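You operate a simulated robot arm through the tools that you are given. There is no shell and no other tool. Be economical: measure what you need, move in short steps, check, and stop when the job is done.

The job below is to be done with a simulated two-armed robot. You get a single attempt, and the scene is never put back.

## Task
Hold the keyboard and switch it off, shut it in the tech drawer, and switch off monitor and dock.
Fine: no key may type. Where these are worked on the way, their far stop is far enough and under half their travel is too little: tech drawer.
Where things are to end (x, y in the base frame): keyboard within 0.06 m of [0.71, -0.22].

The check looks at the end state, three seconds after you hand in, the way a careful person would. Anything else that was tipped, shoved, dropped, spilled or broken makes it a failure.

## Robot
Two 6-joint arms with two-finger parallel grippers on one trunk, on a base that drives. Base frame: it is fixed to the floor where the robot stands at the start and does not move with it; the origin is under the middle of the robot, x ahead of it, y to its left, z up. Units: m, degrees, N and s.
The left shoulder is at the start at [0.07, 0.166, 1.431], the right one opposite. With the tool pointing down near the work surface each hand reaches from about 0.24 to 0.68 m from the robot's upright axis, wherever it stands, measured 20 degrees to its own side. Places, roughly: dock button [0.9, -0.4, 0.8]; enter key [0.7, -0.3, 0.8]; escape key [0.8, -0.2, 0.8]; green memory stick (2x3x6 cm) [0.8, -0.5, 0.8]; inside of the tech drawer [0.9, -0.3, 0.7]; keyboard slider [0.7, -0.4, 0.8]; monitor input button [1, 0.1, 1.2]; monitor light button [1, 0.2, 1.2]; monitor power button [1, 0, 1.2]; orange memory stick (2x3x6 cm) [1, -0.2, 0.7]; space key [0.7, -0.2, 0.8]; tech drawer [0.8, -0.2, 0.7]. Payload 3.91 kg a hand.
Tool frame (each hand has its own): the origin (TCP) lies between the finger pads and is the grasp point; the fingertips stand 0.03 m ahead of it; z points along the fingers, y is the line along which they close. Largest opening 0.11 m; finger width 0.02, thickness 0.01; the body of the gripper, 0.048 by 0.112 m, starts 0.055 m behind the TCP.
Orientation is told as [roll, pitch, yaw] about the base's x, y, z axes, in that order, counted from this pose: with the fingers straight down and closing along the base's y, the tool's x points along the base's -x, its y along +y and its z along -z.

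## Interface
- The arms move only by the tool move_arm. It takes "left_targets", "right_targets" or both (then of equal length, played together; a hand with none holds still); each is a list of rows, each a list of 7 numbers: the opening, from 0 (shut) to 1 (fully open), then the shift along the tool's x, y, z in m, then the turn, a rotation vector about the tool's x, y, z in degrees. In form: [[grip, dx, dy, dz, wx, wy, wz], ...]. A call has 1 to 20 rows; each row is the pose to reach, as a shift and turn from the pose commanded when the call began, along the tool's axes at that moment. Rows are played at 5 a second. More than 0.05 m and 8.6 degrees between two rows, or a gripper value outside its range, and nothing of the call is played. A pose out of reach is approached as far as the arm can. The call stops where the force on the tool passes 90 N (or 10 N more than at its start, if that is more) or the arm is blocked; 0.2 s more then pass. Each finger travels about 0.108 m/s and halts on what it meets, pressing with about 23 N; the grip force reading is that of the motor and also rises with nothing between the fingers. The clock runs only during rows and for 0.2 s after the last one: add rows that repeat a pose to give the fingers time. It gives the time, the measured TCP pose, the force on the tool (base axes), the opening and the grip force at its end, in the units of the frame above (readings bear some noise), with the torque about the TCP (base axes, N m) and any sound that the robot's microphone picked up.
- Cameras (640 x 400 px; columns grow to the right, rows downward): "scene" is now at [0.1295, -0.0113, 1.6412]; the picture's right is [-0.13, -0.99, 0.00], its down [-0.72, 0.10, -0.68] and it looks along [0.68, -0.09, -0.73] (base axes); focal length 278 px, centre (320, 200). "left" rides on the left gripper at [0.077, -0.007, -0.115] in its tool frame; the picture's right is [0.09, 1.00, 0.00], its down [-0.80, 0.07, -0.59] and it looks along [-0.59, 0.05, 0.80] (tool axes); focal length 270 px, centre (320, 200). "right" rides on the right gripper at [0.077, 0.007, -0.114] in its tool frame; the picture's right is [-0.09, 1.00, 0.00], its down [-0.80, -0.07, -0.59] and it looks along [-0.59, -0.05, 0.80] (tool axes); focal length 270 px, centre (320, 200). There is no depth. A picture from a camera that has moved, and an enlarged one, comes with that camera's place and axes in the base frame and with its lens.
- grab_frame(camera): a new picture of that camera. No time passes.
- move_column(by): slides the trunk up (or, below 0, down) by that many m; the arms and the scene camera ride with it, the base frame stays. It gives what a move gives, with no picture.
- base_move(legs): drives the robot by 1 to 6 legs, each [ahead, left, turn to the left] in m, m and degrees, along the robot's own axes; the way and the turn of a leg run together, so that a leg with both is an arc; at most 1.5 m and 180 degrees a leg. The arms and the cameras ride along, it lands a little off, and it stops where it bumps. It gives what a move gives.
- turn_head(pan, tilt): turns the head with the scene camera to pan (to the left, within 86 degrees either way) and tilt (down, from -29 to 69), counted from straight ahead of the robot. It gives what a move gives.
- inspect(camera, box): a new picture of the part [left, top, right, bottom] of that camera's present view, enlarged. No time passes.
- sign_off(): hands the job in; it is judged then, once.

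Work in short steps. Places have to be worked out from the pictures, the camera data and where the tool is seen: move nearer, look again, correct. Check each grasp and each placing, and mend what went wrong. You have 120 turns and 92 pictures in all, those below and enlarged ones among them. Open the grippers and draw the arms clear of the work before you hand the job in, unless the task says otherwise; then end with one line.

The tools are called after ">>>" as a command line: name --argument value ..., lists and objects as JSON in quotes. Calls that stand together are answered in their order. move_arm: Moves the arms, as the interface text tells. Its arguments: {"type":"object","properties":{"left_targets":{"type":"array","items":{"type":"array","items":{"type":"number"}}},"right_targets":{"type":"array","items":{"type":"array","items":{"type":"number"}}}},"required":[]} The other tools are called the same way: move_column (by) slides the trunk up or down; base_move (legs) drives the base; turn_head (pan, tilt) turns the head that bears the scene camera; grab_frame (camera) takes a picture; inspect (camera, box) takes an enlarged picture of a part of a camera's view; sign_off () hands the job in.

At the start:

```text
time: 0.0
left_tcp_pos: [0.6872, 0.0829, 1.0008]
left_orientation: [0.0, 0.1, 0.0]
left_wrist_force: [0.3, 0.4, 0.0]
left_torque: [0.01, -0.02, -0.02]
left_finger_gap: 0.1102
left_finger_force: 0.0
right_tcp_pos: [0.4949, -0.3585, 1.0003]
right_orientation: [0.0, 0.0, 0.0]
right_wrist_force: [-0.3, -0.1, 0.3]
right_torque: [0.0, 0.02, 0.01]
right_finger_gap: 0.1099
right_finger_force: 0.1
trunk travel left (down, up): [-0.926, 0.014]
robot x, y, heading: [0.001, -0.0012, -0.0]
head pan, tilt: [-7.6, 46.9]
```

scene: 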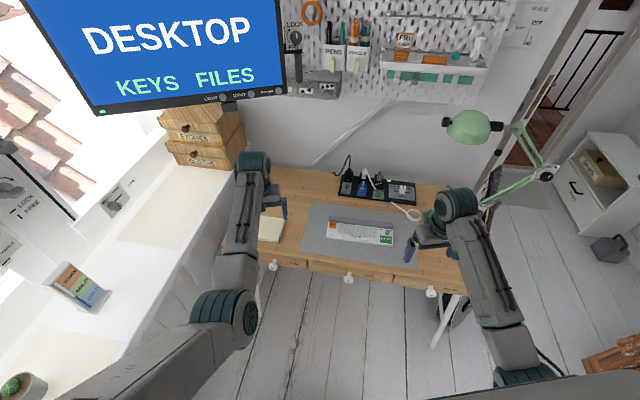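
right: 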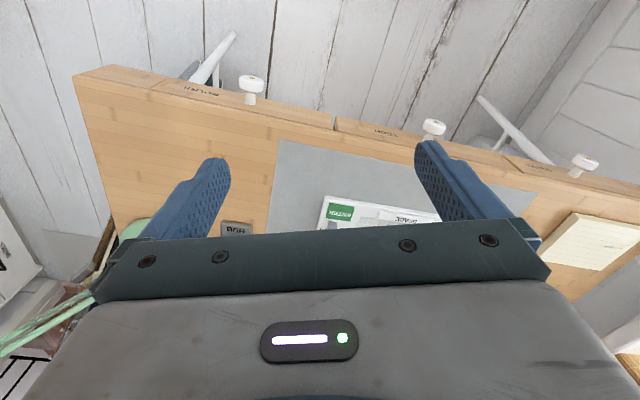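
left: 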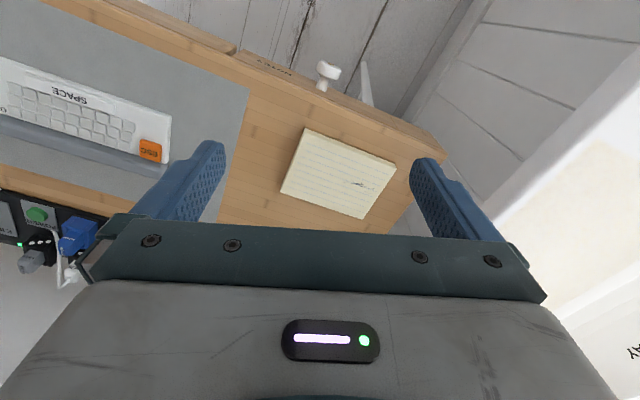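

I start by enlarging the desk and the monitor's lower edge to see the keyboard, drawers, dock and buttons.

>>> inspect --camera "scene" --box '[230, 140, 480, 300]'

>>> inspect --camera "scene" --box '[80, 60, 300, 200]'

```text
2.50 times, centred on (355, 220) of scene
camera zoom: at [0.1295, -0.0113, 1.6412], right [-0.13, -0.99, 0.0], down [-0.72, 0.1, -0.68], along [0.68, -0.09, -0.73], focal length 696 px, centre (232, 150)
```

zoom: 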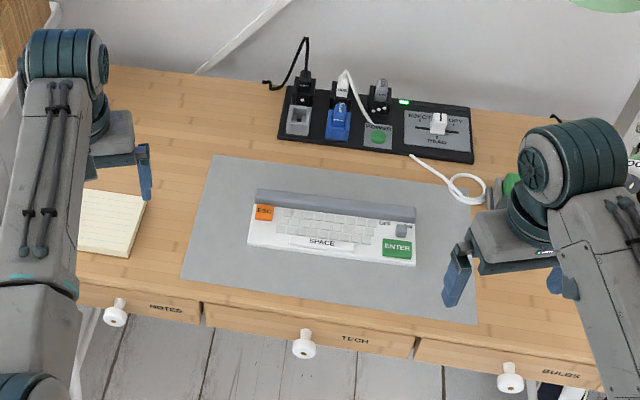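

```text
2.86 times, centred on (190, 130) of scene
camera zoom: at [0.1295, -0.0113, 1.6412], right [-0.13, -0.99, 0.0], down [-0.72, 0.1, -0.68], along [0.68, -0.09, -0.73], focal length 796 px, centre (691, 400)
```

zoom: 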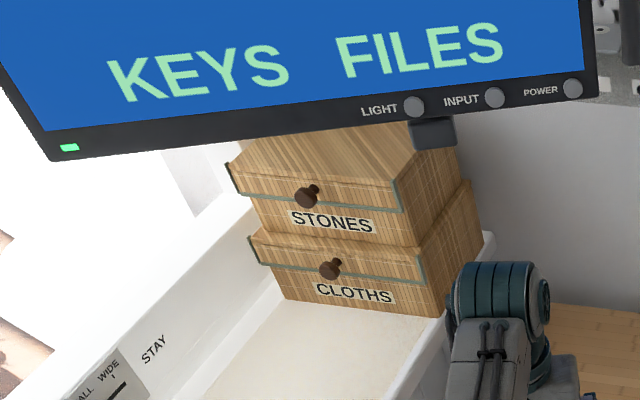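

The desk is yawed roughly −23° (its front edge runs from about (0.69,−0.04) to (0.57,−0.33)). I turn the base to face it squarely; both hands are high (z≈1.0) and clear.

>>> base_move --legs '[[0, 0, -23]]'

>>> turn_head --pan 0 --tilt 50

>>> grab_frame --camera "scene"

>>> grab_frame --camera "left"

```text
time: 1.6
left_tcp_pos: [0.6649, -0.1927, 0.9989]
left_orientation: [0.0, -0.1, -23.4]
left_wrist_force: [-0.8, 0.2, -0.8]
left_torque: [0.0, 0.02, -0.02]
left_finger_gap: 0.1098
left_finger_force: 0.1
right_tcp_pos: [0.3138, -0.5239, 0.9993]
right_orientation: [0.0, -0.1, -23.2]
right_wrist_force: [0.8, -0.2, -0.2]
right_torque: [0.0, 0.01, -0.01]
right_finger_gap: 0.1099
right_finger_force: 0.0
trunk travel left (down, up): [-0.926, 0.014]
robot x, y, heading: [0.0002, -0.0031, -23.1]
head pan, tilt: [-7.6, 46.9]
```

```text
time: 2.3
left_tcp_pos: [0.6631, -0.195, 1.0015]
left_orientation: [0.0, 0.0, -23.3]
left_wrist_force: [0.8, 0.1, -0.1]
left_torque: [0.0, -0.01, 0.02]
left_finger_gap: 0.1101
left_finger_force: 0.1
right_tcp_pos: [0.3122, -0.5236, 1.0007]
right_orientation: [-0.1, -0.1, -23.2]
right_wrist_force: [-0.2, 0.2, -0.3]
right_torque: [-0.02, 0.02, 0.01]
right_finger_gap: 0.1098
right_finger_force: 0.0
trunk travel left (down, up): [-0.926, 0.014]
robot x, y, heading: [0.0009, -0.0, -23.4]
head pan, tilt: [0.0, 50.0]
```

```text
86 pictures are left
camera scene: at [0.1171, -0.051, 1.637], right [-0.4, -0.92, 0.0], down [-0.7, 0.3, -0.64], along [0.59, -0.25, -0.77], focal length 278 px, centre (320, 200)
```

scene: 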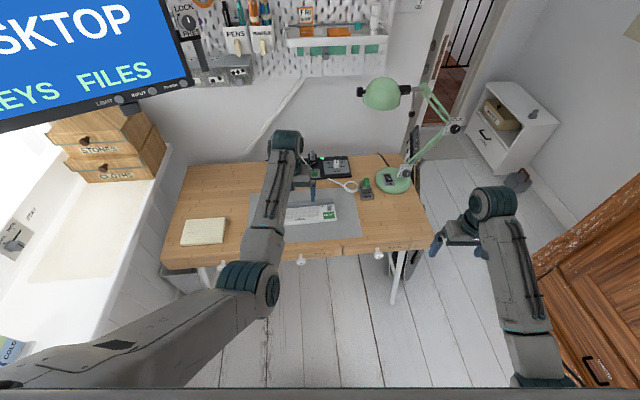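

```text
85 pictures are left
camera left: at [0.5899, -0.1703, 1.1134], right [0.31, 0.95, 0.0], down [0.76, -0.25, 0.59], along [0.56, -0.19, -0.8], focal length 270 px, centre (320, 200)
```

left: 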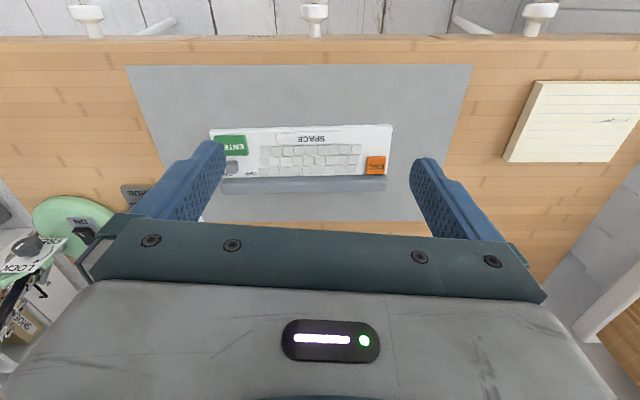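

The robot now faces the desk squarely. I enlarge the keyboard, dock and drawers for details.

>>> inspect --camera "left" --box '[200, 110, 400, 210]'

>>> inspect --camera "scene" --box '[240, 140, 440, 280]'

```text
3.20 times, centred on (300, 160) of left
camera zoom: at [0.5899, -0.1703, 1.1134], right [0.31, 0.95, 0.0], down [0.76, -0.25, 0.59], along [0.56, -0.19, -0.8], focal length 865 px, centre (384, 328)
```

zoom: 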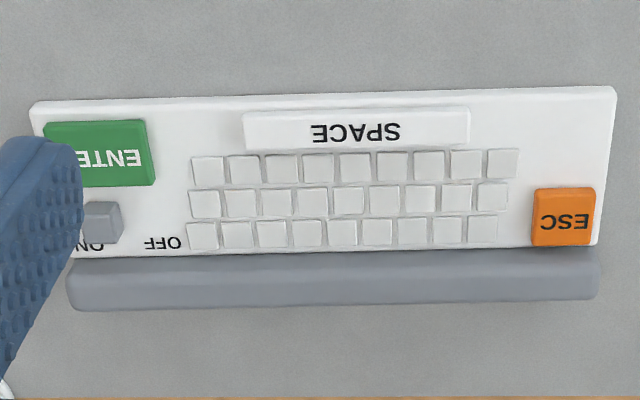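

```text
2.86 times, centred on (340, 210) of scene
camera zoom: at [0.1171, -0.051, 1.637], right [-0.4, -0.92, 0.0], down [-0.7, 0.3, -0.64], along [0.59, -0.25, -0.77], focal length 796 px, centre (263, 171)
```

zoom: 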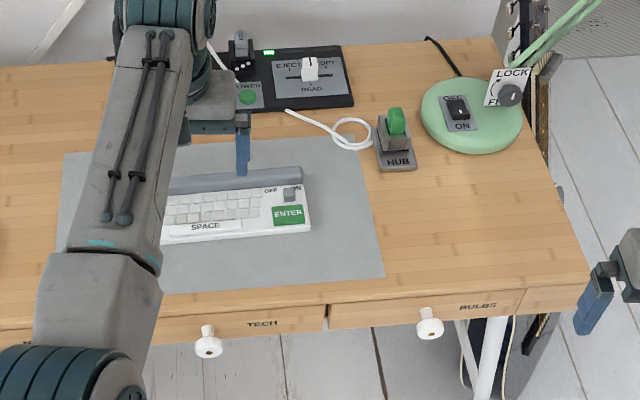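

The slider must go from ON (right) to OFF (left) along the keyboard; the grey bar at the back looks like the holding place. I pull the left hand back and turn it 90° so its fingers close fore–aft, then drive nearer.

>>> move_arm --left_targets '[[1, 0.02, 0, 0, 0, 0, 8], [1, 0.04, 0, 0, 0, 0, 16], [1, 0.06, 0, 0, 0, 0, 24], [1, 0.08, 0, 0, 0, 0, 32], [1, 0.1, 0, 0, 0, 0, 40], [1, 0.1, 0, 0, 0, 0, 48], [1, 0.1, 0, 0, 0, 0, 56], [1, 0.1, 0, 0, 0, 0, 64], [1, 0.1, 0, 0, 0, 0, 72], [1, 0.1, 0, 0, 0, 0, 80], [1, 0.1, 0, 0, 0, 0, 88], [1, 0.1, 0, 0, 0, 0, 90]]' --right_targets '[[0.8, 0, 0, 0, 0, 0, 0], [0.6, 0, 0, 0, 0, 0, 0], [0.4, 0, 0, 0, 0, 0, 0], [0.2, 0, 0, 0, 0, 0, 0], [0, 0, 0, 0, 0, 0, 0], [0, 0, 0, 0, 0, 0, 0], [0, 0, 0, 0, 0, 0, 0], [0, 0, 0, 0, 0, 0, 0], [0, 0, 0, 0, 0, 0, 0], [0, 0, 0, 0, 0, 0, 0], [0, 0, 0, 0, 0, 0, 0], [0, 0, 0, 0, 0, 0, 0]]'

>>> base_move --legs '[[0.25, 0, 0]]'

>>> grab_frame --camera "scene"

>>> grab_frame --camera "left"

>>> grab_frame --camera "right"

```text
time: 5.1
left_tcp_pos: [0.6271, -0.1324, 1.0423]
left_orientation: [5.4, 3.5, -111.5]
left_wrist_force: [-0.7, 0.5, 0.4]
left_torque: [0.0, 0.05, 0.02]
left_finger_gap: 0.1103
left_finger_force: 0.0
right_tcp_pos: [0.3146, -0.5239, 0.9995]
right_orientation: [0.0, 0.0, -23.2]
right_wrist_force: [-0.7, -0.2, 0.4]
right_torque: [-0.02, 0.02, -0.02]
right_finger_gap: 0.0
right_finger_force: 23.0
trunk travel left (down, up): [-0.926, 0.014]
robot x, y, heading: [-0.001, 0.0043, -23.0]
head pan, tilt: [0.0, 50.0]
stopped in row 12 (left hand): the arm was blocked; the commanded pose is now the measured one
```

```text
time: 6.9
left_tcp_pos: [0.8548, -0.2296, 1.0427]
left_orientation: [5.4, 3.5, -111.3]
left_wrist_force: [1.1, -0.1, 0.0]
left_torque: [0.0, 0.0, 0.0]
left_finger_gap: 0.1098
left_finger_force: 0.1
right_tcp_pos: [0.5428, -0.6217, 1.0011]
right_orientation: [0.0, -0.1, -23.2]
right_wrist_force: [-1.4, -0.7, 0.0]
right_torque: [-0.01, -0.03, 0.0]
right_finger_gap: 0.0
right_finger_force: 22.9
trunk travel left (down, up): [-0.926, 0.014]
robot x, y, heading: [0.2299, -0.0992, -23.2]
head pan, tilt: [0.0, 50.0]
```

```text
82 pictures are left
camera scene: at [0.3447, -0.1479, 1.6373], right [-0.39, -0.92, 0.0], down [-0.7, 0.3, -0.64], along [0.59, -0.25, -0.77], focal length 278 px, centre (320, 200)
```

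scene: 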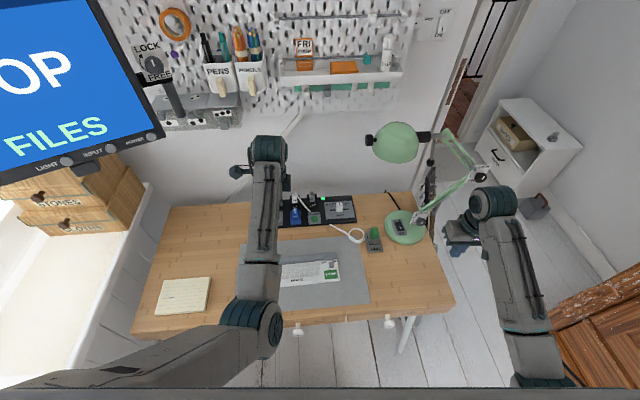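

```text
81 pictures are left
camera left: at [0.8641, -0.1574, 1.1589], right [0.95, -0.28, 0.1], down [-0.29, -0.78, 0.55], along [-0.08, -0.55, -0.83], focal length 270 px, centre (320, 200)
```

left: 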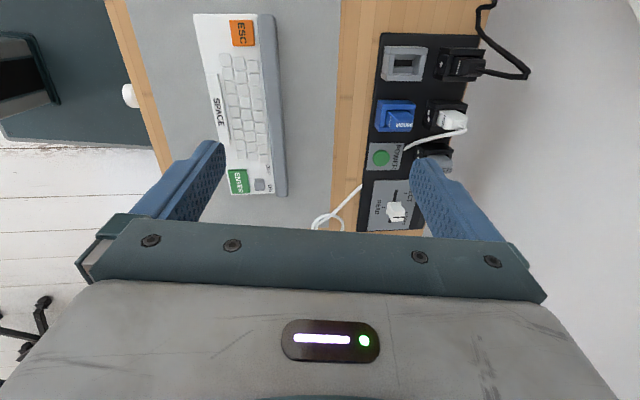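

```text
80 pictures are left
camera right: at [0.4756, -0.5851, 1.1153], right [0.47, 0.88, 0.0], down [0.71, -0.38, 0.6], along [0.53, -0.28, -0.8], focal length 270 px, centre (320, 200)
```

right: 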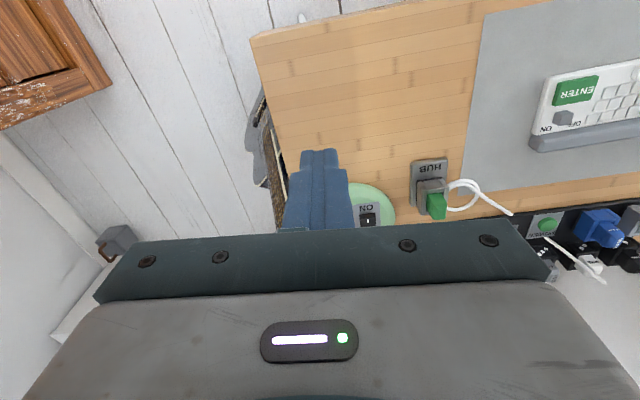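

The left wrist seems to have hit a joint limit turning that way (tilted 6°, z raised). I turn it back the other way.

>>> move_arm --left_targets '[[1, 0, 0, 0, 0, 0, -8], [1, 0, 0, 0, 0, 0, -16], [1, 0, 0, 0, 0, 0, -24], [1, 0, 0, 0, 0, 0, -32], [1, 0, 0, 0, 0, 0, -40], [1, 0, 0, 0, 0, 0, -48], [1, 0, 0, 0, 0, 0, -56], [1, 0, 0, 0, 0, 0, -64], [1, 0, 0, 0, 0, 0, -72], [1, 0, 0, 0, 0, 0, -80], [1, 0, 0, 0, 0, 0, -88]]'

```text
time: 9.3
left_tcp_pos: [0.8577, -0.2286, 1.0416]
left_orientation: [3.8, -5.1, -23.5]
left_wrist_force: [0.6, -0.3, 0.0]
left_torque: [0.01, 0.02, 0.02]
left_finger_gap: 0.1099
left_finger_force: 0.1
right_tcp_pos: [0.5434, -0.6223, 1.0003]
right_orientation: [0.0, 0.0, -23.1]
right_wrist_force: [0.2, 0.0, -0.4]
right_torque: [0.02, 0.01, -0.02]
right_finger_gap: 0.0001
right_finger_force: 23.0
trunk travel left (down, up): [-0.926, 0.014]
robot x, y, heading: [0.2306, -0.0999, -23.2]
head pan, tilt: [0.0, 50.0]
```

Now I level the tool (undo roll 3.8°, pitch −5.1°) in its own axes.

>>> move_arm --left_targets '[[1, 0, 0, 0, 3.8, 5.1, 0], [1, 0, 0, 0, 3.8, 5.1, 0]]'

>>> move_arm --left_targets '[[1, 0, 0, 0, 0, 0, -8], [1, 0, 0, 0, 0, 0, -16], [1, 0, 0, 0, 0, 0, -24], [1, 0, 0, 0, 0, 0, -32], [1, 0, 0, 0, 0, 0, -40], [1, 0, 0, 0, 0, 0, -48], [1, 0, 0, 0, 0, 0, -56], [1, 0, 0, 0, 0, 0, -64], [1, 0, 0, 0, 0, 0, -72], [1, 0, 0, 0, 0, 0, -80], [1, 0, 0, 0, 0, 0, -88], [1, 0, 0, 0, 0, 0, -90]]'

>>> grab_frame --camera "left"

```text
time: 9.9
left_tcp_pos: [0.8579, -0.2309, 1.0407]
left_orientation: [-0.1, 0.0, -23.5]
left_wrist_force: [0.5, 0.2, -0.4]
left_torque: [0.0, 0.0, 0.0]
left_finger_gap: 0.11
left_finger_force: 0.0
right_tcp_pos: [0.5451, -0.6221, 0.9998]
right_orientation: [0.1, -0.1, -23.1]
right_wrist_force: [0.4, 0.9, 0.2]
right_torque: [-0.02, -0.01, 0.01]
right_finger_gap: 0.0
right_finger_force: 22.8
trunk travel left (down, up): [-0.926, 0.014]
robot x, y, heading: [0.2312, -0.0949, -23.2]
head pan, tilt: [0.0, 50.0]
```

```text
time: 12.5
left_tcp_pos: [0.8568, -0.2304, 1.0418]
left_orientation: [0.0, 0.2, 66.6]
left_wrist_force: [0.4, 0.1, 0.9]
left_torque: [-0.02, -0.02, 0.01]
left_finger_gap: 0.1099
left_finger_force: 0.2
right_tcp_pos: [0.544, -0.6223, 0.9985]
right_orientation: [0.0, 0.1, -23.1]
right_wrist_force: [-0.4, 0.4, -0.2]
right_torque: [0.0, -0.02, 0.0]
right_finger_gap: 0.0
right_finger_force: 23.0
trunk travel left (down, up): [-0.926, 0.014]
robot x, y, heading: [0.2275, -0.1, -23.0]
head pan, tilt: [0.0, 50.0]
```

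```text
79 pictures are left
camera left: at [0.8322, -0.3027, 1.1544], right [-0.95, 0.32, 0.0], down [0.25, 0.76, 0.59], along [0.19, 0.56, -0.81], focal length 270 px, centre (320, 200)
```

left: 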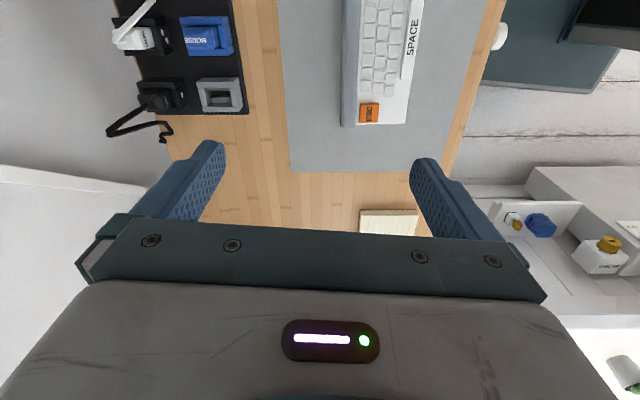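

That orientation works. I estimate the keyboard spans f≈0.75–0.85 in the desk's depth direction (~0.10, just inside the 0.11 opening). I shift over its middle and lower part-way for a closer look.

>>> move_arm --left_targets '[[1, 0, 0.04, 0.03, 0, 0, 0], [1, 0, 0.076, 0.07, 0, 0, 0], [1, 0, 0.076, 0.11, 0, 0, 0], [1, 0, 0.076, 0.15, 0, 0, 0], [1, 0, 0.076, 0.16, 0, 0, 0]]'

>>> grab_frame --camera "left"

>>> grab_frame --camera "scene"

```text
refused: row 2 steps farther than a row can; nothing moved
```

```text
78 pictures are left
camera left: at [0.8322, -0.3027, 1.1544], right [-0.95, 0.32, 0.0], down [0.25, 0.76, 0.59], along [0.19, 0.56, -0.81], focal length 270 px, centre (320, 200)
```

left: 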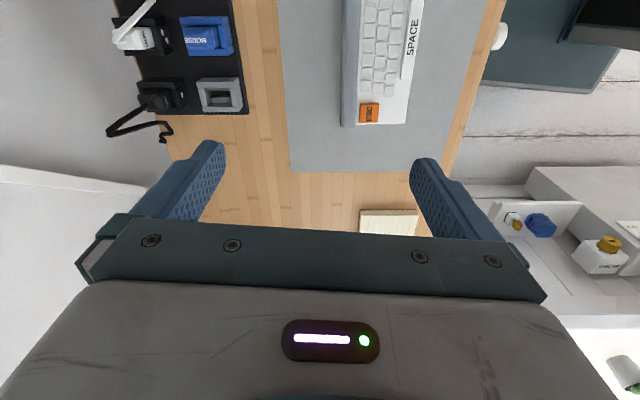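

```text
77 pictures are left
camera scene: at [0.3474, -0.1492, 1.637], right [-0.39, -0.92, 0.0], down [-0.7, 0.3, -0.64], along [0.59, -0.25, -0.77], focal length 278 px, centre (320, 200)
```

scene: 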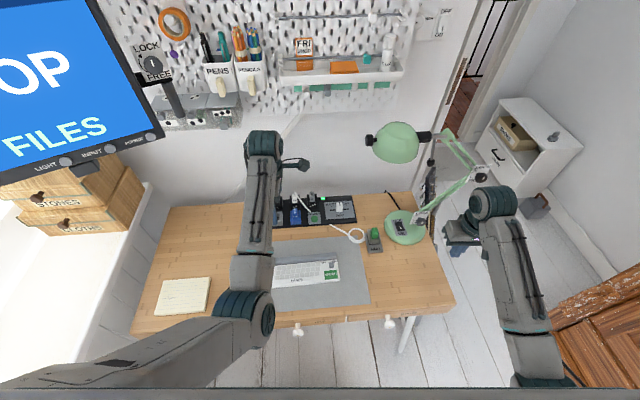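

A step was over 0.05 m; I redo it with smaller steps.

>>> move_arm --left_targets '[[1, 0, 0.038, 0.02, 0, 0, 0], [1, 0, 0.06, 0.06, 0, 0, 0], [1, 0, 0.076, 0.1, 0, 0, 0], [1, 0, 0.076, 0.14, 0, 0, 0], [1, 0, 0.076, 0.16, 0, 0, 0]]'

>>> grab_frame --camera "left"

>>> inspect --camera "scene" --box '[220, 160, 400, 300]'

```text
time: 13.7
left_tcp_pos: [0.7845, -0.2, 0.8788]
left_orientation: [0.1, 0.3, 66.5]
left_wrist_force: [-0.1, 0.4, -0.5]
left_torque: [-0.05, -0.01, -0.02]
left_finger_gap: 0.1101
left_finger_force: 0.1
right_tcp_pos: [0.5447, -0.6228, 1.0]
right_orientation: [-0.1, 0.1, -23.1]
right_wrist_force: [0.1, -1.2, -0.6]
right_torque: [-0.01, 0.03, 0.0]
right_finger_gap: 0.0
right_finger_force: 22.7
trunk travel left (down, up): [-0.926, 0.014]
robot x, y, heading: [0.2285, -0.0977, -23.0]
head pan, tilt: [0.0, 50.0]
```

```text
76 pictures are left
camera left: at [0.761, -0.2737, 0.9922], right [-0.95, 0.32, 0.0], down [0.26, 0.76, 0.59], along [0.19, 0.56, -0.81], focal length 270 px, centre (320, 200)
```

left: 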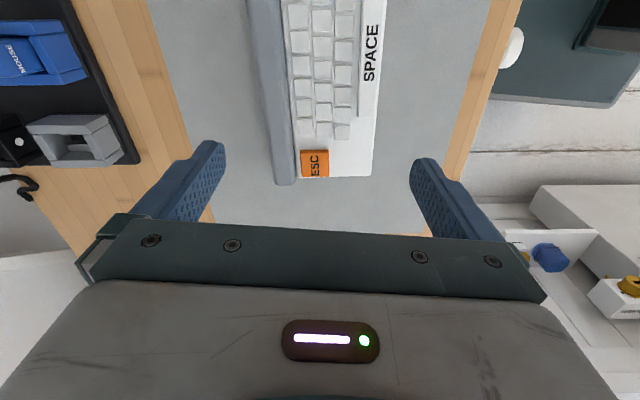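

```text
2.86 times, centred on (310, 230) of scene
camera zoom: at [0.3482, -0.149, 1.637], right [-0.39, -0.92, 0.0], down [-0.7, 0.3, -0.64], along [0.59, -0.25, -0.77], focal length 796 px, centre (349, 114)
```

zoom: 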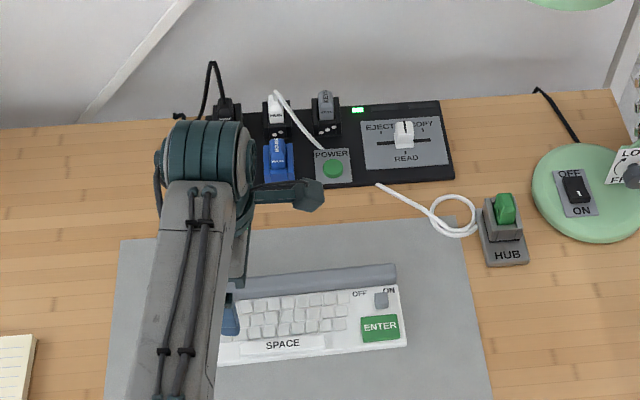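

From these rays the desk and keyboard are really yawed about −18°, with the keyboard ≈0.245×0.095 m centred near (0.765,−0.257). I turn the base +5° to be square and look again.

>>> base_move --legs '[[0, 0, 5.2]]'

>>> grab_frame --camera "left"

>>> grab_frame --camera "right"

```text
time: 14.6
left_tcp_pos: [0.7938, -0.1496, 0.8791]
left_orientation: [-0.1, 0.1, 71.8]
left_wrist_force: [0.2, 0.2, 0.3]
left_torque: [-0.02, -0.01, 0.01]
left_finger_gap: 0.1098
left_finger_force: 0.0
right_tcp_pos: [0.5899, -0.5921, 0.9993]
right_orientation: [0.1, 0.0, -17.8]
right_wrist_force: [0.7, 0.5, 0.1]
right_torque: [-0.02, -0.03, -0.03]
right_finger_gap: 0.0
right_finger_force: 23.3
trunk travel left (down, up): [-0.926, 0.014]
robot x, y, heading: [0.2342, -0.0994, -17.8]
head pan, tilt: [0.0, 50.0]
```

```text
74 pictures are left
camera left: at [0.7751, -0.2249, 0.9943], right [-0.97, 0.23, 0.0], down [0.18, 0.78, 0.59], along [0.14, 0.58, -0.8], focal length 270 px, centre (320, 200)
```

left: 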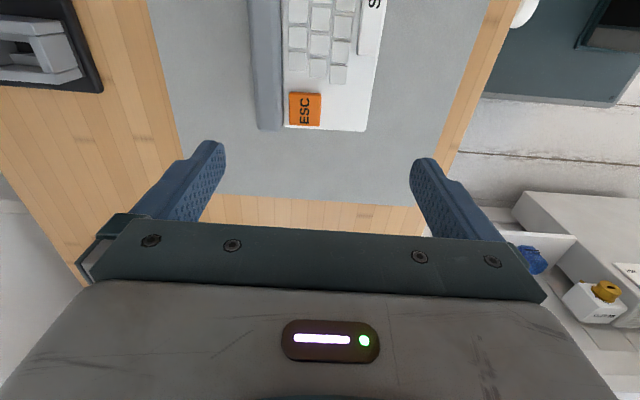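

```text
73 pictures are left
camera right: at [0.5199, -0.5627, 1.1141], right [0.39, 0.92, 0.0], down [0.74, -0.31, 0.59], along [0.55, -0.23, -0.8], focal length 270 px, centre (320, 200)
```

right: 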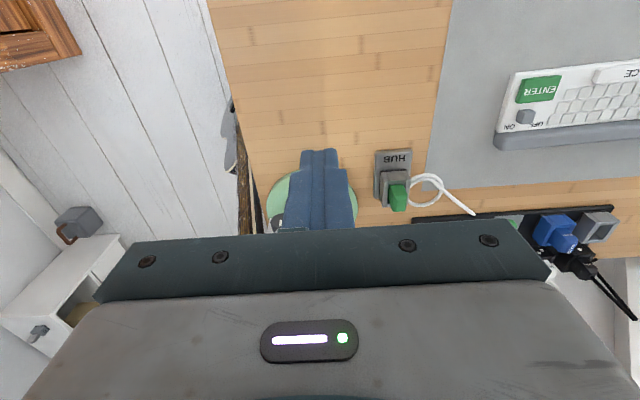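

Keyboard centre depth is f≈0.806 and the left hand is at f≈0.801, l≈0.103. I shift to the right along the keyboard and lower to just above it to check the straddle.

>>> move_arm --left_targets '[[1, 0.02, -0.005, 0.02, 0, 0, 0], [1, 0.038, -0.005, 0.04, 0, 0, 0], [1, 0.038, -0.005, 0.055, 0, 0, 0], [1, 0.038, -0.005, 0.055, 0, 0, 0]]'

>>> grab_frame --camera "left"

```text
time: 15.8
left_tcp_pos: [0.7864, -0.158, 0.8123]
left_orientation: [0.9, -1.9, 72.3]
left_wrist_force: [-1.4, -0.5, 0.4]
left_torque: [0.0, -0.02, -0.02]
left_finger_gap: 0.1101
left_finger_force: 0.1
right_tcp_pos: [0.5907, -0.5916, 0.9997]
right_orientation: [0.0, 0.0, -17.8]
right_wrist_force: [0.1, 0.1, 0.3]
right_torque: [0.02, -0.01, 0.01]
right_finger_gap: 0.0001
right_finger_force: 23.0
trunk travel left (down, up): [-0.926, 0.014]
robot x, y, heading: [0.228, -0.0975, -18.0]
head pan, tilt: [0.0, 50.0]
stopped in row 4 (left hand): the arm was blocked; the commanded pose is now the measured one
```

```text
72 pictures are left
camera left: at [0.7695, -0.2368, 0.9236], right [-0.98, 0.22, 0.01], down [0.18, 0.76, 0.62], along [0.13, 0.61, -0.78], focal length 270 px, centre (320, 200)
```

left: 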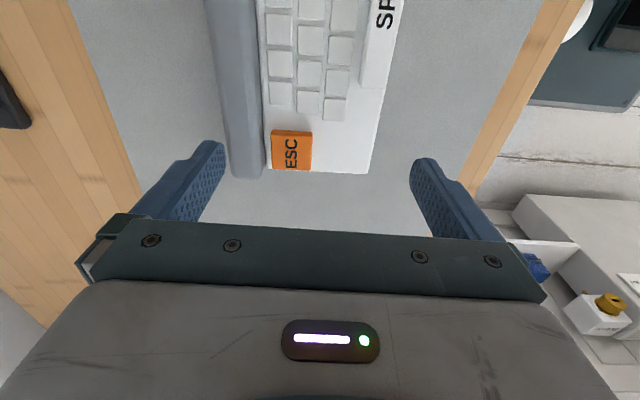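

The arm got blocked moving right (a joint limit again), so I raise a bit, level it, and shift the base 0.08 m right so the left hand works more on its own side.

>>> move_arm --left_targets '[[1, 0, 0, -0.03, 0.9, 1.9, 0], [1, 0, 0, -0.05, 0.9, 1.9, 0]]'

>>> base_move --legs '[[0, -0.08, 0]]'

```text
time: 16.4
left_tcp_pos: [0.792, -0.1513, 0.8616]
left_orientation: [-0.3, -0.8, 72.6]
left_wrist_force: [0.0, 0.4, -0.7]
left_torque: [-0.01, -0.02, 0.03]
left_finger_gap: 0.11
left_finger_force: 0.0
right_tcp_pos: [0.5903, -0.5918, 1.0002]
right_orientation: [0.0, 0.0, -17.9]
right_wrist_force: [-0.3, 0.3, -0.1]
right_torque: [-0.01, -0.02, -0.01]
right_finger_gap: 0.0001
right_finger_force: 22.5
trunk travel left (down, up): [-0.926, 0.014]
robot x, y, heading: [0.2299, -0.1, -17.8]
head pan, tilt: [0.0, 50.0]
```

```text
time: 17.5
left_tcp_pos: [0.7673, -0.2226, 0.8606]
left_orientation: [0.0, -0.7, 72.6]
left_wrist_force: [-0.1, 0.5, 0.4]
left_torque: [0.0, 0.0, 0.02]
left_finger_gap: 0.1104
left_finger_force: 0.2
right_tcp_pos: [0.5687, -0.6615, 1.0014]
right_orientation: [-0.2, 0.0, -17.8]
right_wrist_force: [-0.5, 0.8, 0.5]
right_torque: [-0.01, 0.0, 0.02]
right_finger_gap: 0.0
right_finger_force: 23.5
trunk travel left (down, up): [-0.926, 0.014]
robot x, y, heading: [0.2058, -0.1754, -17.9]
head pan, tilt: [0.0, 50.0]
```

Now the left hand is at f≈0.7985, l≈0.025; I move it left to l≈0.08, forward 7 mm, and down to z≈0.82, then look.

>>> move_arm --left_targets '[[1, -0.03, -0.004, 0, 0, 0.7, 0], [1, -0.055, -0.007, 0.02, 0, 0.7, 0], [1, -0.055, -0.007, 0.04, 0, 0.7, 0], [1, -0.055, -0.007, 0.04, 0, 0.7, 0]]'

>>> grab_frame --camera "left"

```text
time: 18.5
left_tcp_pos: [0.7916, -0.1744, 0.8202]
left_orientation: [0.0, -0.2, 72.7]
left_wrist_force: [-0.2, -0.2, -1.0]
left_torque: [0.03, 0.02, -0.05]
left_finger_gap: 0.11
left_finger_force: 0.0
right_tcp_pos: [0.567, -0.6649, 0.9994]
right_orientation: [0.0, 0.0, -17.8]
right_wrist_force: [0.2, -0.2, 0.2]
right_torque: [0.0, 0.0, 0.02]
right_finger_gap: 0.0
right_finger_force: 22.9
trunk travel left (down, up): [-0.926, 0.014]
robot x, y, heading: [0.2053, -0.178, -18.0]
head pan, tilt: [0.0, 50.0]
```

```text
71 pictures are left
camera left: at [0.7738, -0.2503, 0.9339], right [-0.98, 0.21, 0.0], down [0.17, 0.78, 0.6], along [0.13, 0.58, -0.8], focal length 270 px, centre (320, 200)
```

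left: 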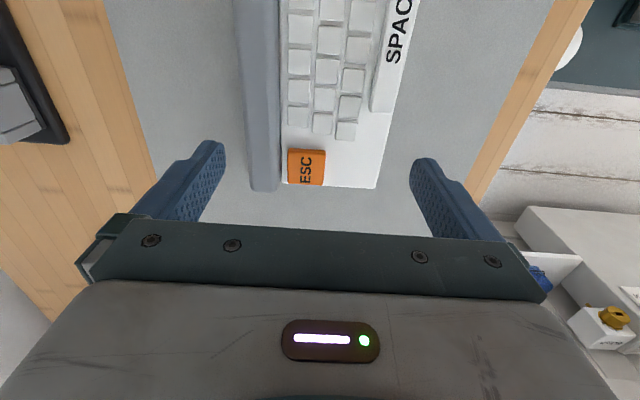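

Clear now, and the fingers straddle the keyboard evenly (about 7–8 mm each side). I go down slowly, watching force, to tip height ≈0.757.

>>> move_arm --left_targets '[[1, 0, 0, 0.01, 0, 0, 0], [1, 0, 0, 0.02, 0, 0, 0], [1, 0, 0, 0.028, 0, 0, 0], [1, 0, 0, 0.033, 0, 0, 0]]'

>>> grab_frame --camera "left"

>>> inspect --camera "scene" --box '[220, 180, 380, 280]'

```text
time: 19.5
left_tcp_pos: [0.7916, -0.1743, 0.7868]
left_orientation: [-0.1, -0.3, 72.5]
left_wrist_force: [-0.2, -0.2, 0.1]
left_torque: [0.03, 0.03, 0.02]
left_finger_gap: 0.1099
left_finger_force: 0.1
right_tcp_pos: [0.5675, -0.6657, 1.0]
right_orientation: [0.1, 0.0, -17.7]
right_wrist_force: [-0.1, -0.3, 0.1]
right_torque: [-0.01, -0.04, -0.02]
right_finger_gap: 0.0001
right_finger_force: 23.1
trunk travel left (down, up): [-0.926, 0.014]
robot x, y, heading: [0.2045, -0.1717, -17.7]
head pan, tilt: [0.0, 50.0]
```

```text
70 pictures are left
camera left: at [0.7733, -0.2498, 0.9004], right [-0.98, 0.21, 0.0], down [0.17, 0.78, 0.6], along [0.13, 0.58, -0.8], focal length 270 px, centre (320, 200)
```

left: 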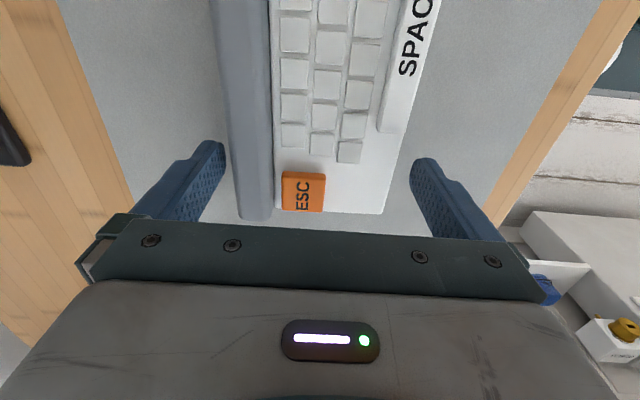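

```text
4.00 times, centred on (300, 230) of scene
camera zoom: at [0.3273, -0.2138, 1.637], right [-0.31, -0.95, 0.0], down [-0.73, 0.23, -0.64], along [0.61, -0.2, -0.77], focal length 1114 px, centre (400, 80)
```

zoom: 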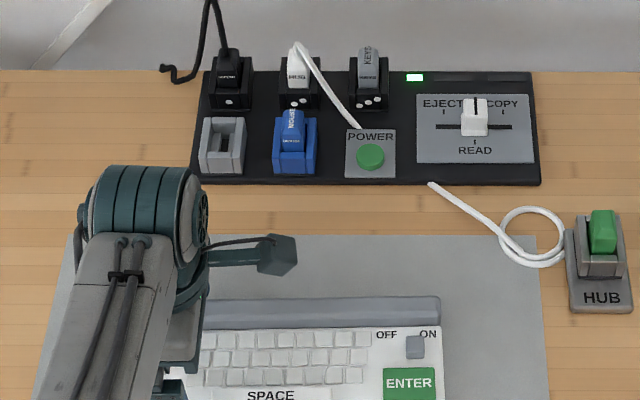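

No contact yet; two-view parallax puts the keyboard top near z≈0.755, so I go another 10 mm lower.

>>> move_arm --left_targets '[[1, 0, 0, 0.003, 0, 0, 0], [1, 0, 0, 0.006, 0, 0, 0], [1, 0, 0, 0.01, 0, 0, 0], [1, 0, 0, 0.01, 0, 0, 0]]'

>>> grab_frame --camera "left"

```text
time: 20.5
left_tcp_pos: [0.7907, -0.1752, 0.7777]
left_orientation: [0.0, -0.2, 72.6]
left_wrist_force: [-0.4, -0.1, 0.0]
left_torque: [0.0, 0.0, 0.01]
left_finger_gap: 0.11
left_finger_force: 0.1
right_tcp_pos: [0.5683, -0.6659, 0.9991]
right_orientation: [0.0, 0.1, -17.8]
right_wrist_force: [0.1, 0.9, 0.4]
right_torque: [-0.03, 0.02, 0.02]
right_finger_gap: 0.0004
right_finger_force: 23.0
trunk travel left (down, up): [-0.926, 0.014]
robot x, y, heading: [0.2054, -0.1744, -18.1]
head pan, tilt: [0.0, 50.0]
```

```text
68 pictures are left
camera left: at [0.7733, -0.2497, 0.8912], right [-0.98, 0.21, 0.0], down [0.17, 0.78, 0.6], along [0.13, 0.58, -0.8], focal length 270 px, centre (320, 200)
```

left: 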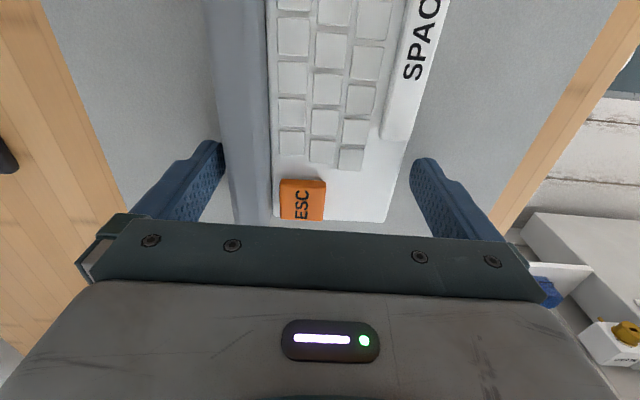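

The bar is nearer the rear finger than the front edge is to the front one; I shift 4 mm back (forward in depth) and go 8 mm lower.

>>> move_arm --left_targets '[[1, 0, -0.004, 0, 0, 0, 0], [1, 0, -0.004, 0.004, 0, 0, 0], [1, 0, -0.004, 0.008, 0, 0, 0], [1, 0, -0.004, 0.008, 0, 0, 0]]'

>>> grab_frame --camera "left"

```text
time: 21.5
left_tcp_pos: [0.7951, -0.1742, 0.7701]
left_orientation: [-0.1, -0.2, 72.6]
left_wrist_force: [-0.3, 0.1, 3.5]
left_torque: [0.07, 0.29, -0.02]
left_finger_gap: 0.1098
left_finger_force: 0.1
right_tcp_pos: [0.5679, -0.665, 1.0009]
right_orientation: [0.1, 0.0, -17.8]
right_wrist_force: [-0.5, 0.2, -0.1]
right_torque: [0.03, -0.01, 0.0]
right_finger_gap: 0.0
right_finger_force: 23.1
trunk travel left (down, up): [-0.926, 0.014]
robot x, y, heading: [0.2071, -0.1745, -17.8]
head pan, tilt: [0.0, 50.0]
```

```text
67 pictures are left
camera left: at [0.7767, -0.2509, 0.8834], right [-0.98, 0.21, 0.0], down [0.17, 0.78, 0.6], along [0.13, 0.58, -0.8], focal length 270 px, centre (320, 200)
```

left: 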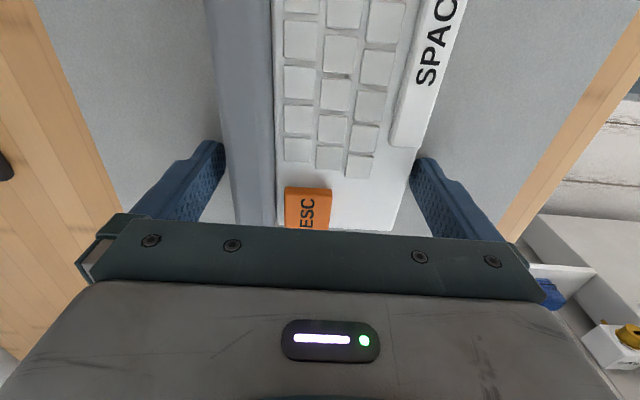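

A 3.5 N push on the front finger: it's probably on the keyboard's front lip. I raise 8 mm, undo 3 mm of the shift, and inspect closely.

>>> move_arm --left_targets '[[1, 0, 0, -0.008, 0, 0, 0], [1, 0, 0.003, -0.008, 0, 0, 0], [1, 0, 0.003, -0.008, 0, 0, 0]]'

>>> inspect --camera "left" --box '[180, 100, 460, 240]'

```text
time: 22.3
left_tcp_pos: [0.7909, -0.1761, 0.7781]
left_orientation: [0.0, -0.2, 72.5]
left_wrist_force: [0.7, 0.0, -0.4]
left_torque: [-0.01, 0.02, -0.02]
left_finger_gap: 0.11
left_finger_force: 0.0
right_tcp_pos: [0.5676, -0.6654, 0.9979]
right_orientation: [0.1, 0.0, -17.8]
right_wrist_force: [-1.2, 0.0, -0.2]
right_torque: [0.01, 0.03, -0.02]
right_finger_gap: 0.0001
right_finger_force: 22.8
trunk travel left (down, up): [-0.926, 0.014]
robot x, y, heading: [0.2071, -0.1725, -17.8]
head pan, tilt: [0.0, 50.0]
```

```text
2.29 times, centred on (320, 170) of left
camera zoom: at [0.7736, -0.2503, 0.8912], right [-0.98, 0.21, 0.0], down [0.17, 0.78, 0.6], along [0.13, 0.58, -0.8], focal length 618 px, centre (320, 269)
```

zoom: 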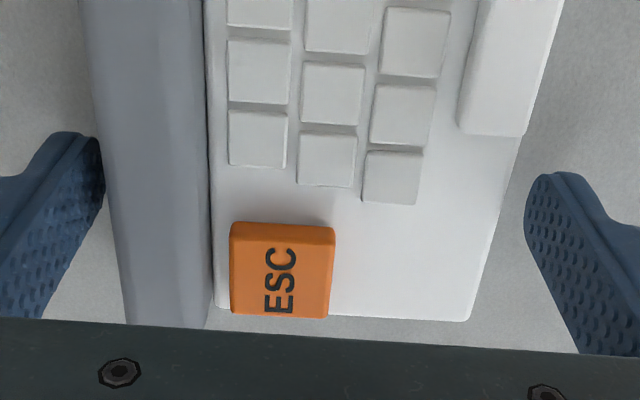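

I need the desk height. I bring the closed right hand round low past the lamp to free mat right of the keyboard (l≈−0.18), and look before touching.

>>> move_arm --right_targets '[[0, 0.02, 0.03, 0.03, 0, 0, 0], [0, 0.02, 0.065, 0.06, 0, 0, 0], [0, 0.02, 0.1, 0.09, 0, 0, 0], [0, 0.02, 0.14, 0.11, 0, 0, 0], [0, 0.02, 0.18, 0.12, 0, 0, 0], [0, 0.02, 0.225, 0.13, 0, 0, 0], [0, 0, 0.265, 0.14, 0, 0, 0], [0, -0.03, 0.277, 0.15, 0, 0, 0], [0, -0.055, 0.277, 0.16, 0, 0, 0]]'

>>> grab_frame --camera "right"

>>> grab_frame --camera "scene"

```text
time: 24.5
left_tcp_pos: [0.7911, -0.1745, 0.7781]
left_orientation: [-0.1, -0.2, 72.6]
left_wrist_force: [-0.3, -0.7, 0.4]
left_torque: [0.03, -0.02, -0.03]
left_finger_gap: 0.1098
left_finger_force: 0.0
right_tcp_pos: [0.6806, -0.4545, 0.8199]
right_orientation: [-3.4, 1.3, -18.7]
right_wrist_force: [-0.5, -0.6, -0.8]
right_torque: [0.0, 0.03, 0.01]
right_finger_gap: 0.0
right_finger_force: 23.5
trunk travel left (down, up): [-0.926, 0.014]
robot x, y, heading: [0.2065, -0.1745, -17.6]
head pan, tilt: [0.0, 50.0]
stopped in row 9 (right hand): the arm was blocked; the commanded pose is now the measured one
```

```text
65 pictures are left
camera right: at [0.6156, -0.4182, 0.9364], right [0.4, 0.91, -0.06], down [0.76, -0.29, 0.58], along [0.51, -0.28, -0.81], focal length 270 px, centre (320, 200)
```

right: 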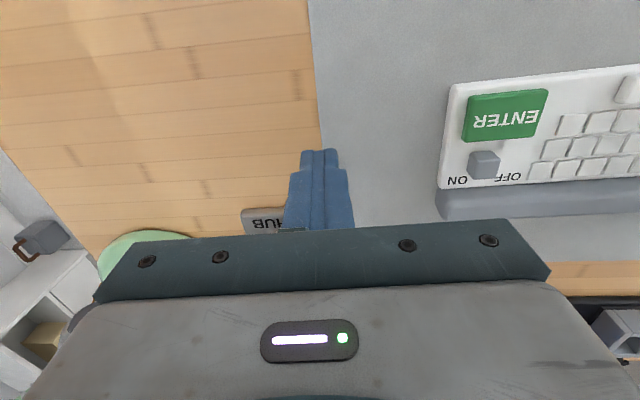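

```text
64 pictures are left
camera scene: at [0.3261, -0.2134, 1.6371], right [-0.31, -0.95, 0.0], down [-0.73, 0.23, -0.64], along [0.61, -0.2, -0.77], focal length 278 px, centre (320, 200)
```

scene: 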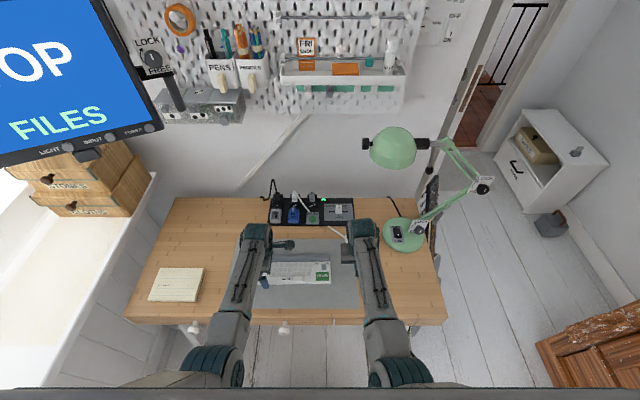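

Both arms are blocked near |l'|≈0.12 from the robot's axis at this short distance; farther out they reach more inward. I raise both hands and drive back 0.11 m and left 0.09 m, so both work farther ahead and symmetrically.

>>> move_arm --left_targets '[[1, 0, 0, -0.04, 0, 0, 0], [1, 0, 0, -0.08, 0, 0, 0], [1, 0, 0, -0.1, 0, 0, 0]]' --right_targets '[[0, 0, 0, -0.03, -3.4, -1.3, 0], [0, 0, 0, -0.06, -3.4, -1.3, 0], [0, 0, 0, -0.06, -3.4, -1.3, 0]]'

>>> base_move --legs '[[-0.11, 0.09, 0]]'

```text
time: 25.3
left_tcp_pos: [0.7929, -0.1754, 0.8789]
left_orientation: [0.1, -0.2, 72.6]
left_wrist_force: [-1.1, -0.2, 0.9]
left_torque: [0.04, -0.01, -0.02]
left_finger_gap: 0.11
left_finger_force: 0.0
right_tcp_pos: [0.6823, -0.4608, 0.8784]
right_orientation: [-0.9, 0.1, -18.6]
right_wrist_force: [1.3, 0.4, 0.7]
right_torque: [0.0, 0.03, 0.02]
right_finger_gap: 0.0
right_finger_force: 22.4
trunk travel left (down, up): [-0.926, 0.014]
robot x, y, heading: [0.2042, -0.1783, -18.0]
head pan, tilt: [0.0, 50.0]
```

```text
time: 26.6
left_tcp_pos: [0.7182, -0.0571, 0.8779]
left_orientation: [0.1, -0.2, 72.6]
left_wrist_force: [-0.1, 0.1, 1.5]
left_torque: [0.01, 0.02, 0.02]
left_finger_gap: 0.1102
left_finger_force: 0.1
right_tcp_pos: [0.6082, -0.3422, 0.8785]
right_orientation: [-0.7, 0.1, -18.8]
right_wrist_force: [1.1, -0.5, -0.1]
right_torque: [0.01, 0.01, 0.02]
right_finger_gap: 0.0
right_finger_force: 23.1
trunk travel left (down, up): [-0.926, 0.014]
robot x, y, heading: [0.1334, -0.0536, -17.7]
head pan, tilt: [0.0, 50.0]
```

Now I reach both hands forward: left over the keyboard's left part, right over the mat just right of the keyboard.

>>> move_arm --left_targets '[[1, 0, -0.035, 0, 0, 0, 0], [1, 0.02, -0.07, 0, 0, 0, 0], [1, 0.04, -0.105, 0, 0, 0, 0], [1, 0.08, -0.105, 0, 0, 0, 0], [1, 0.08, -0.105, 0.03, 0, 0, 0], [1, 0.08, -0.105, 0.06, 0, 0, 0], [1, 0.08, -0.105, 0.06, 0, 0, 0]]' --right_targets '[[0, -0.03, 0, 0, 0, 0, 0], [0, -0.06, 0, 0, -0.7, 0, 0], [0, -0.1, -0.01, 0, -0.7, 0, 0], [0, -0.116, -0.03, 0, -0.7, 0, 0.5], [0, -0.116, -0.03, 0.02, -0.7, 0, 0.5], [0, -0.116, -0.03, 0.04, -0.7, 0, 0.5], [0, -0.116, -0.03, 0.06, -0.7, 0, 0.5]]'

>>> grab_frame --camera "left"

>>> grab_frame --camera "right"

```text
time: 28.2
left_tcp_pos: [0.795, -0.1633, 0.8182]
left_orientation: [-0.1, -0.1, 72.6]
left_wrist_force: [0.0, 0.2, 0.2]
left_torque: [0.0, -0.01, 0.0]
left_finger_gap: 0.1102
left_finger_force: 0.0
right_tcp_pos: [0.7062, -0.4084, 0.8191]
right_orientation: [0.1, -0.2, -19.4]
right_wrist_force: [0.0, -0.1, 1.0]
right_torque: [0.03, 0.0, 0.02]
right_finger_gap: 0.0
right_finger_force: 22.6
trunk travel left (down, up): [-0.926, 0.014]
robot x, y, heading: [0.1312, -0.0545, -18.0]
head pan, tilt: [0.0, 50.0]
```

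```text
63 pictures are left
camera left: at [0.7778, -0.2385, 0.9318], right [-0.98, 0.21, 0.0], down [0.17, 0.78, 0.6], along [0.13, 0.58, -0.8], focal length 270 px, centre (320, 200)
```

left: 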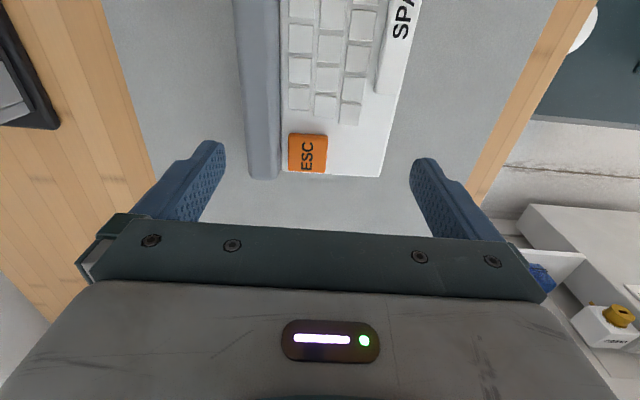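

```text
62 pictures are left
camera right: at [0.6363, -0.377, 0.9348], right [0.41, 0.91, 0.0], down [0.73, -0.33, 0.6], along [0.54, -0.25, -0.8], focal length 270 px, centre (320, 200)
```

right: 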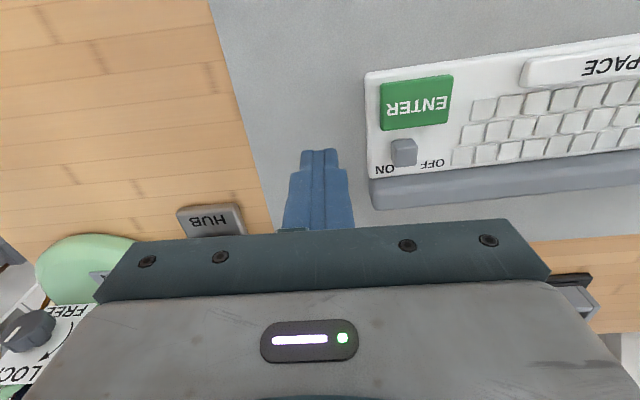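

Both arms reach now. I lower the right fingertips to find the mat's height.

>>> move_arm --right_targets '[[0, 0, 0, 0.02, 0, 0, 0], [0, 0, 0, 0.04, 0, 0, 0], [0, 0, 0, 0.046, 0, 0, 0]]'

>>> move_arm --right_targets '[[0, 0, 0, 0.002, 0, 0, 0], [0, 0, 0, 0.004, 0, 0, 0]]'

>>> move_arm --right_targets '[[0, 0, 0, 0.002, 0, 0, 0], [0, 0, 0, 0.003, 0, 0, 0]]'

```text
time: 29.0
left_tcp_pos: [0.7951, -0.1624, 0.8198]
left_orientation: [0.0, -0.2, 72.6]
left_wrist_force: [-0.4, -0.5, 1.1]
left_torque: [-0.01, 0.01, 0.0]
left_finger_gap: 0.1103
left_finger_force: 0.0
right_tcp_pos: [0.7063, -0.4077, 0.7734]
right_orientation: [-0.1, -0.1, -19.3]
right_wrist_force: [0.9, 0.5, -0.2]
right_torque: [-0.02, 0.0, 0.03]
right_finger_gap: 0.0
right_finger_force: 23.3
trunk travel left (down, up): [-0.926, 0.014]
robot x, y, heading: [0.1275, -0.0547, -17.8]
head pan, tilt: [0.0, 50.0]
```

```text
time: 29.6
left_tcp_pos: [0.7936, -0.1613, 0.8193]
left_orientation: [-0.1, -0.2, 72.6]
left_wrist_force: [-0.3, 0.3, -0.1]
left_torque: [0.01, 0.03, 0.02]
left_finger_gap: 0.1102
left_finger_force: 0.0
right_tcp_pos: [0.706, -0.4072, 0.7704]
right_orientation: [-0.2, -0.1, -19.3]
right_wrist_force: [-4.1, 0.9, 4.5]
right_torque: [0.05, 0.13, 0.03]
right_finger_gap: 0.0
right_finger_force: 22.7
trunk travel left (down, up): [-0.926, 0.014]
robot x, y, heading: [0.1246, -0.0574, -17.8]
head pan, tilt: [0.0, 50.0]
```

```text
time: 30.2
left_tcp_pos: [0.7937, -0.1607, 0.8211]
left_orientation: [-0.1, -0.2, 72.6]
left_wrist_force: [0.4, 1.0, -0.1]
left_torque: [-0.01, 0.01, -0.01]
left_finger_gap: 0.1101
left_finger_force: 0.0
right_tcp_pos: [0.7053, -0.4075, 0.7697]
right_orientation: [-0.1, -0.4, -19.3]
right_wrist_force: [-2.3, 0.6, 23.1]
right_torque: [0.11, 0.25, 0.01]
right_finger_gap: 0.0
right_finger_force: 23.4
trunk travel left (down, up): [-0.926, 0.014]
robot x, y, heading: [0.132, -0.056, -17.6]
head pan, tilt: [0.0, 50.0]
```

The mat is at z≈0.740 (TCP 0.770), so the earlier touch was the mat, not a key. I lift the right hand, and lower the left to 5 mm above the mat and grip the keyboard front-to-back.

>>> move_arm --left_targets '[[1, 0, -0.002, 0.015, 0, 0, 0], [1, 0, -0.002, 0.03, 0, 0, 0], [1, 0, -0.002, 0.044, 0, 0, 0], [1, 0, -0.002, 0.044, 0, 0, 0]]' --right_targets '[[0, 0, 0, -0.02, 0, 0, 0], [0, 0, 0, -0.04, 0, 0, 0], [0, 0, 0, -0.06, 0, 0, 0], [0, 0, 0, -0.06, 0, 0, 0]]'

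>>> inspect --camera "left" --box '[180, 100, 460, 240]'

```text
time: 31.2
left_tcp_pos: [0.7978, -0.1627, 0.7742]
left_orientation: [-0.1, -0.2, 72.7]
left_wrist_force: [0.6, 0.0, 0.8]
left_torque: [0.01, 0.01, -0.02]
left_finger_gap: 0.1101
left_finger_force: 0.1
right_tcp_pos: [0.7079, -0.4075, 0.8251]
right_orientation: [-0.1, 0.0, -19.3]
right_wrist_force: [-0.1, -0.8, 0.0]
right_torque: [0.01, 0.0, -0.03]
right_finger_gap: 0.0
right_finger_force: 22.7
trunk travel left (down, up): [-0.926, 0.014]
robot x, y, heading: [0.1305, -0.0552, -17.7]
head pan, tilt: [0.0, 50.0]
```

```text
2.29 times, centred on (320, 170) of left
camera zoom: at [0.7793, -0.2394, 0.8869], right [-0.98, 0.21, 0.0], down [0.17, 0.78, 0.6], along [0.13, 0.58, -0.8], focal length 618 px, centre (320, 269)
```

zoom: 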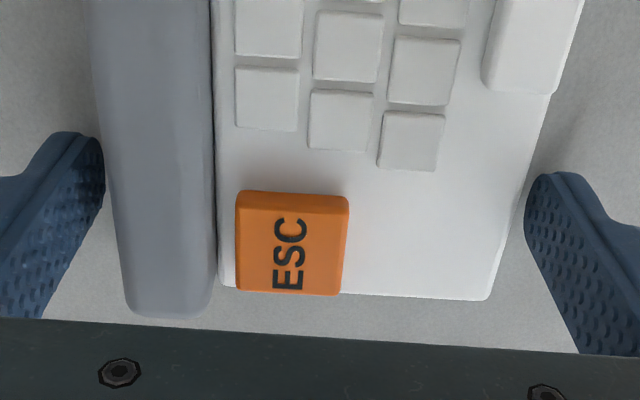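

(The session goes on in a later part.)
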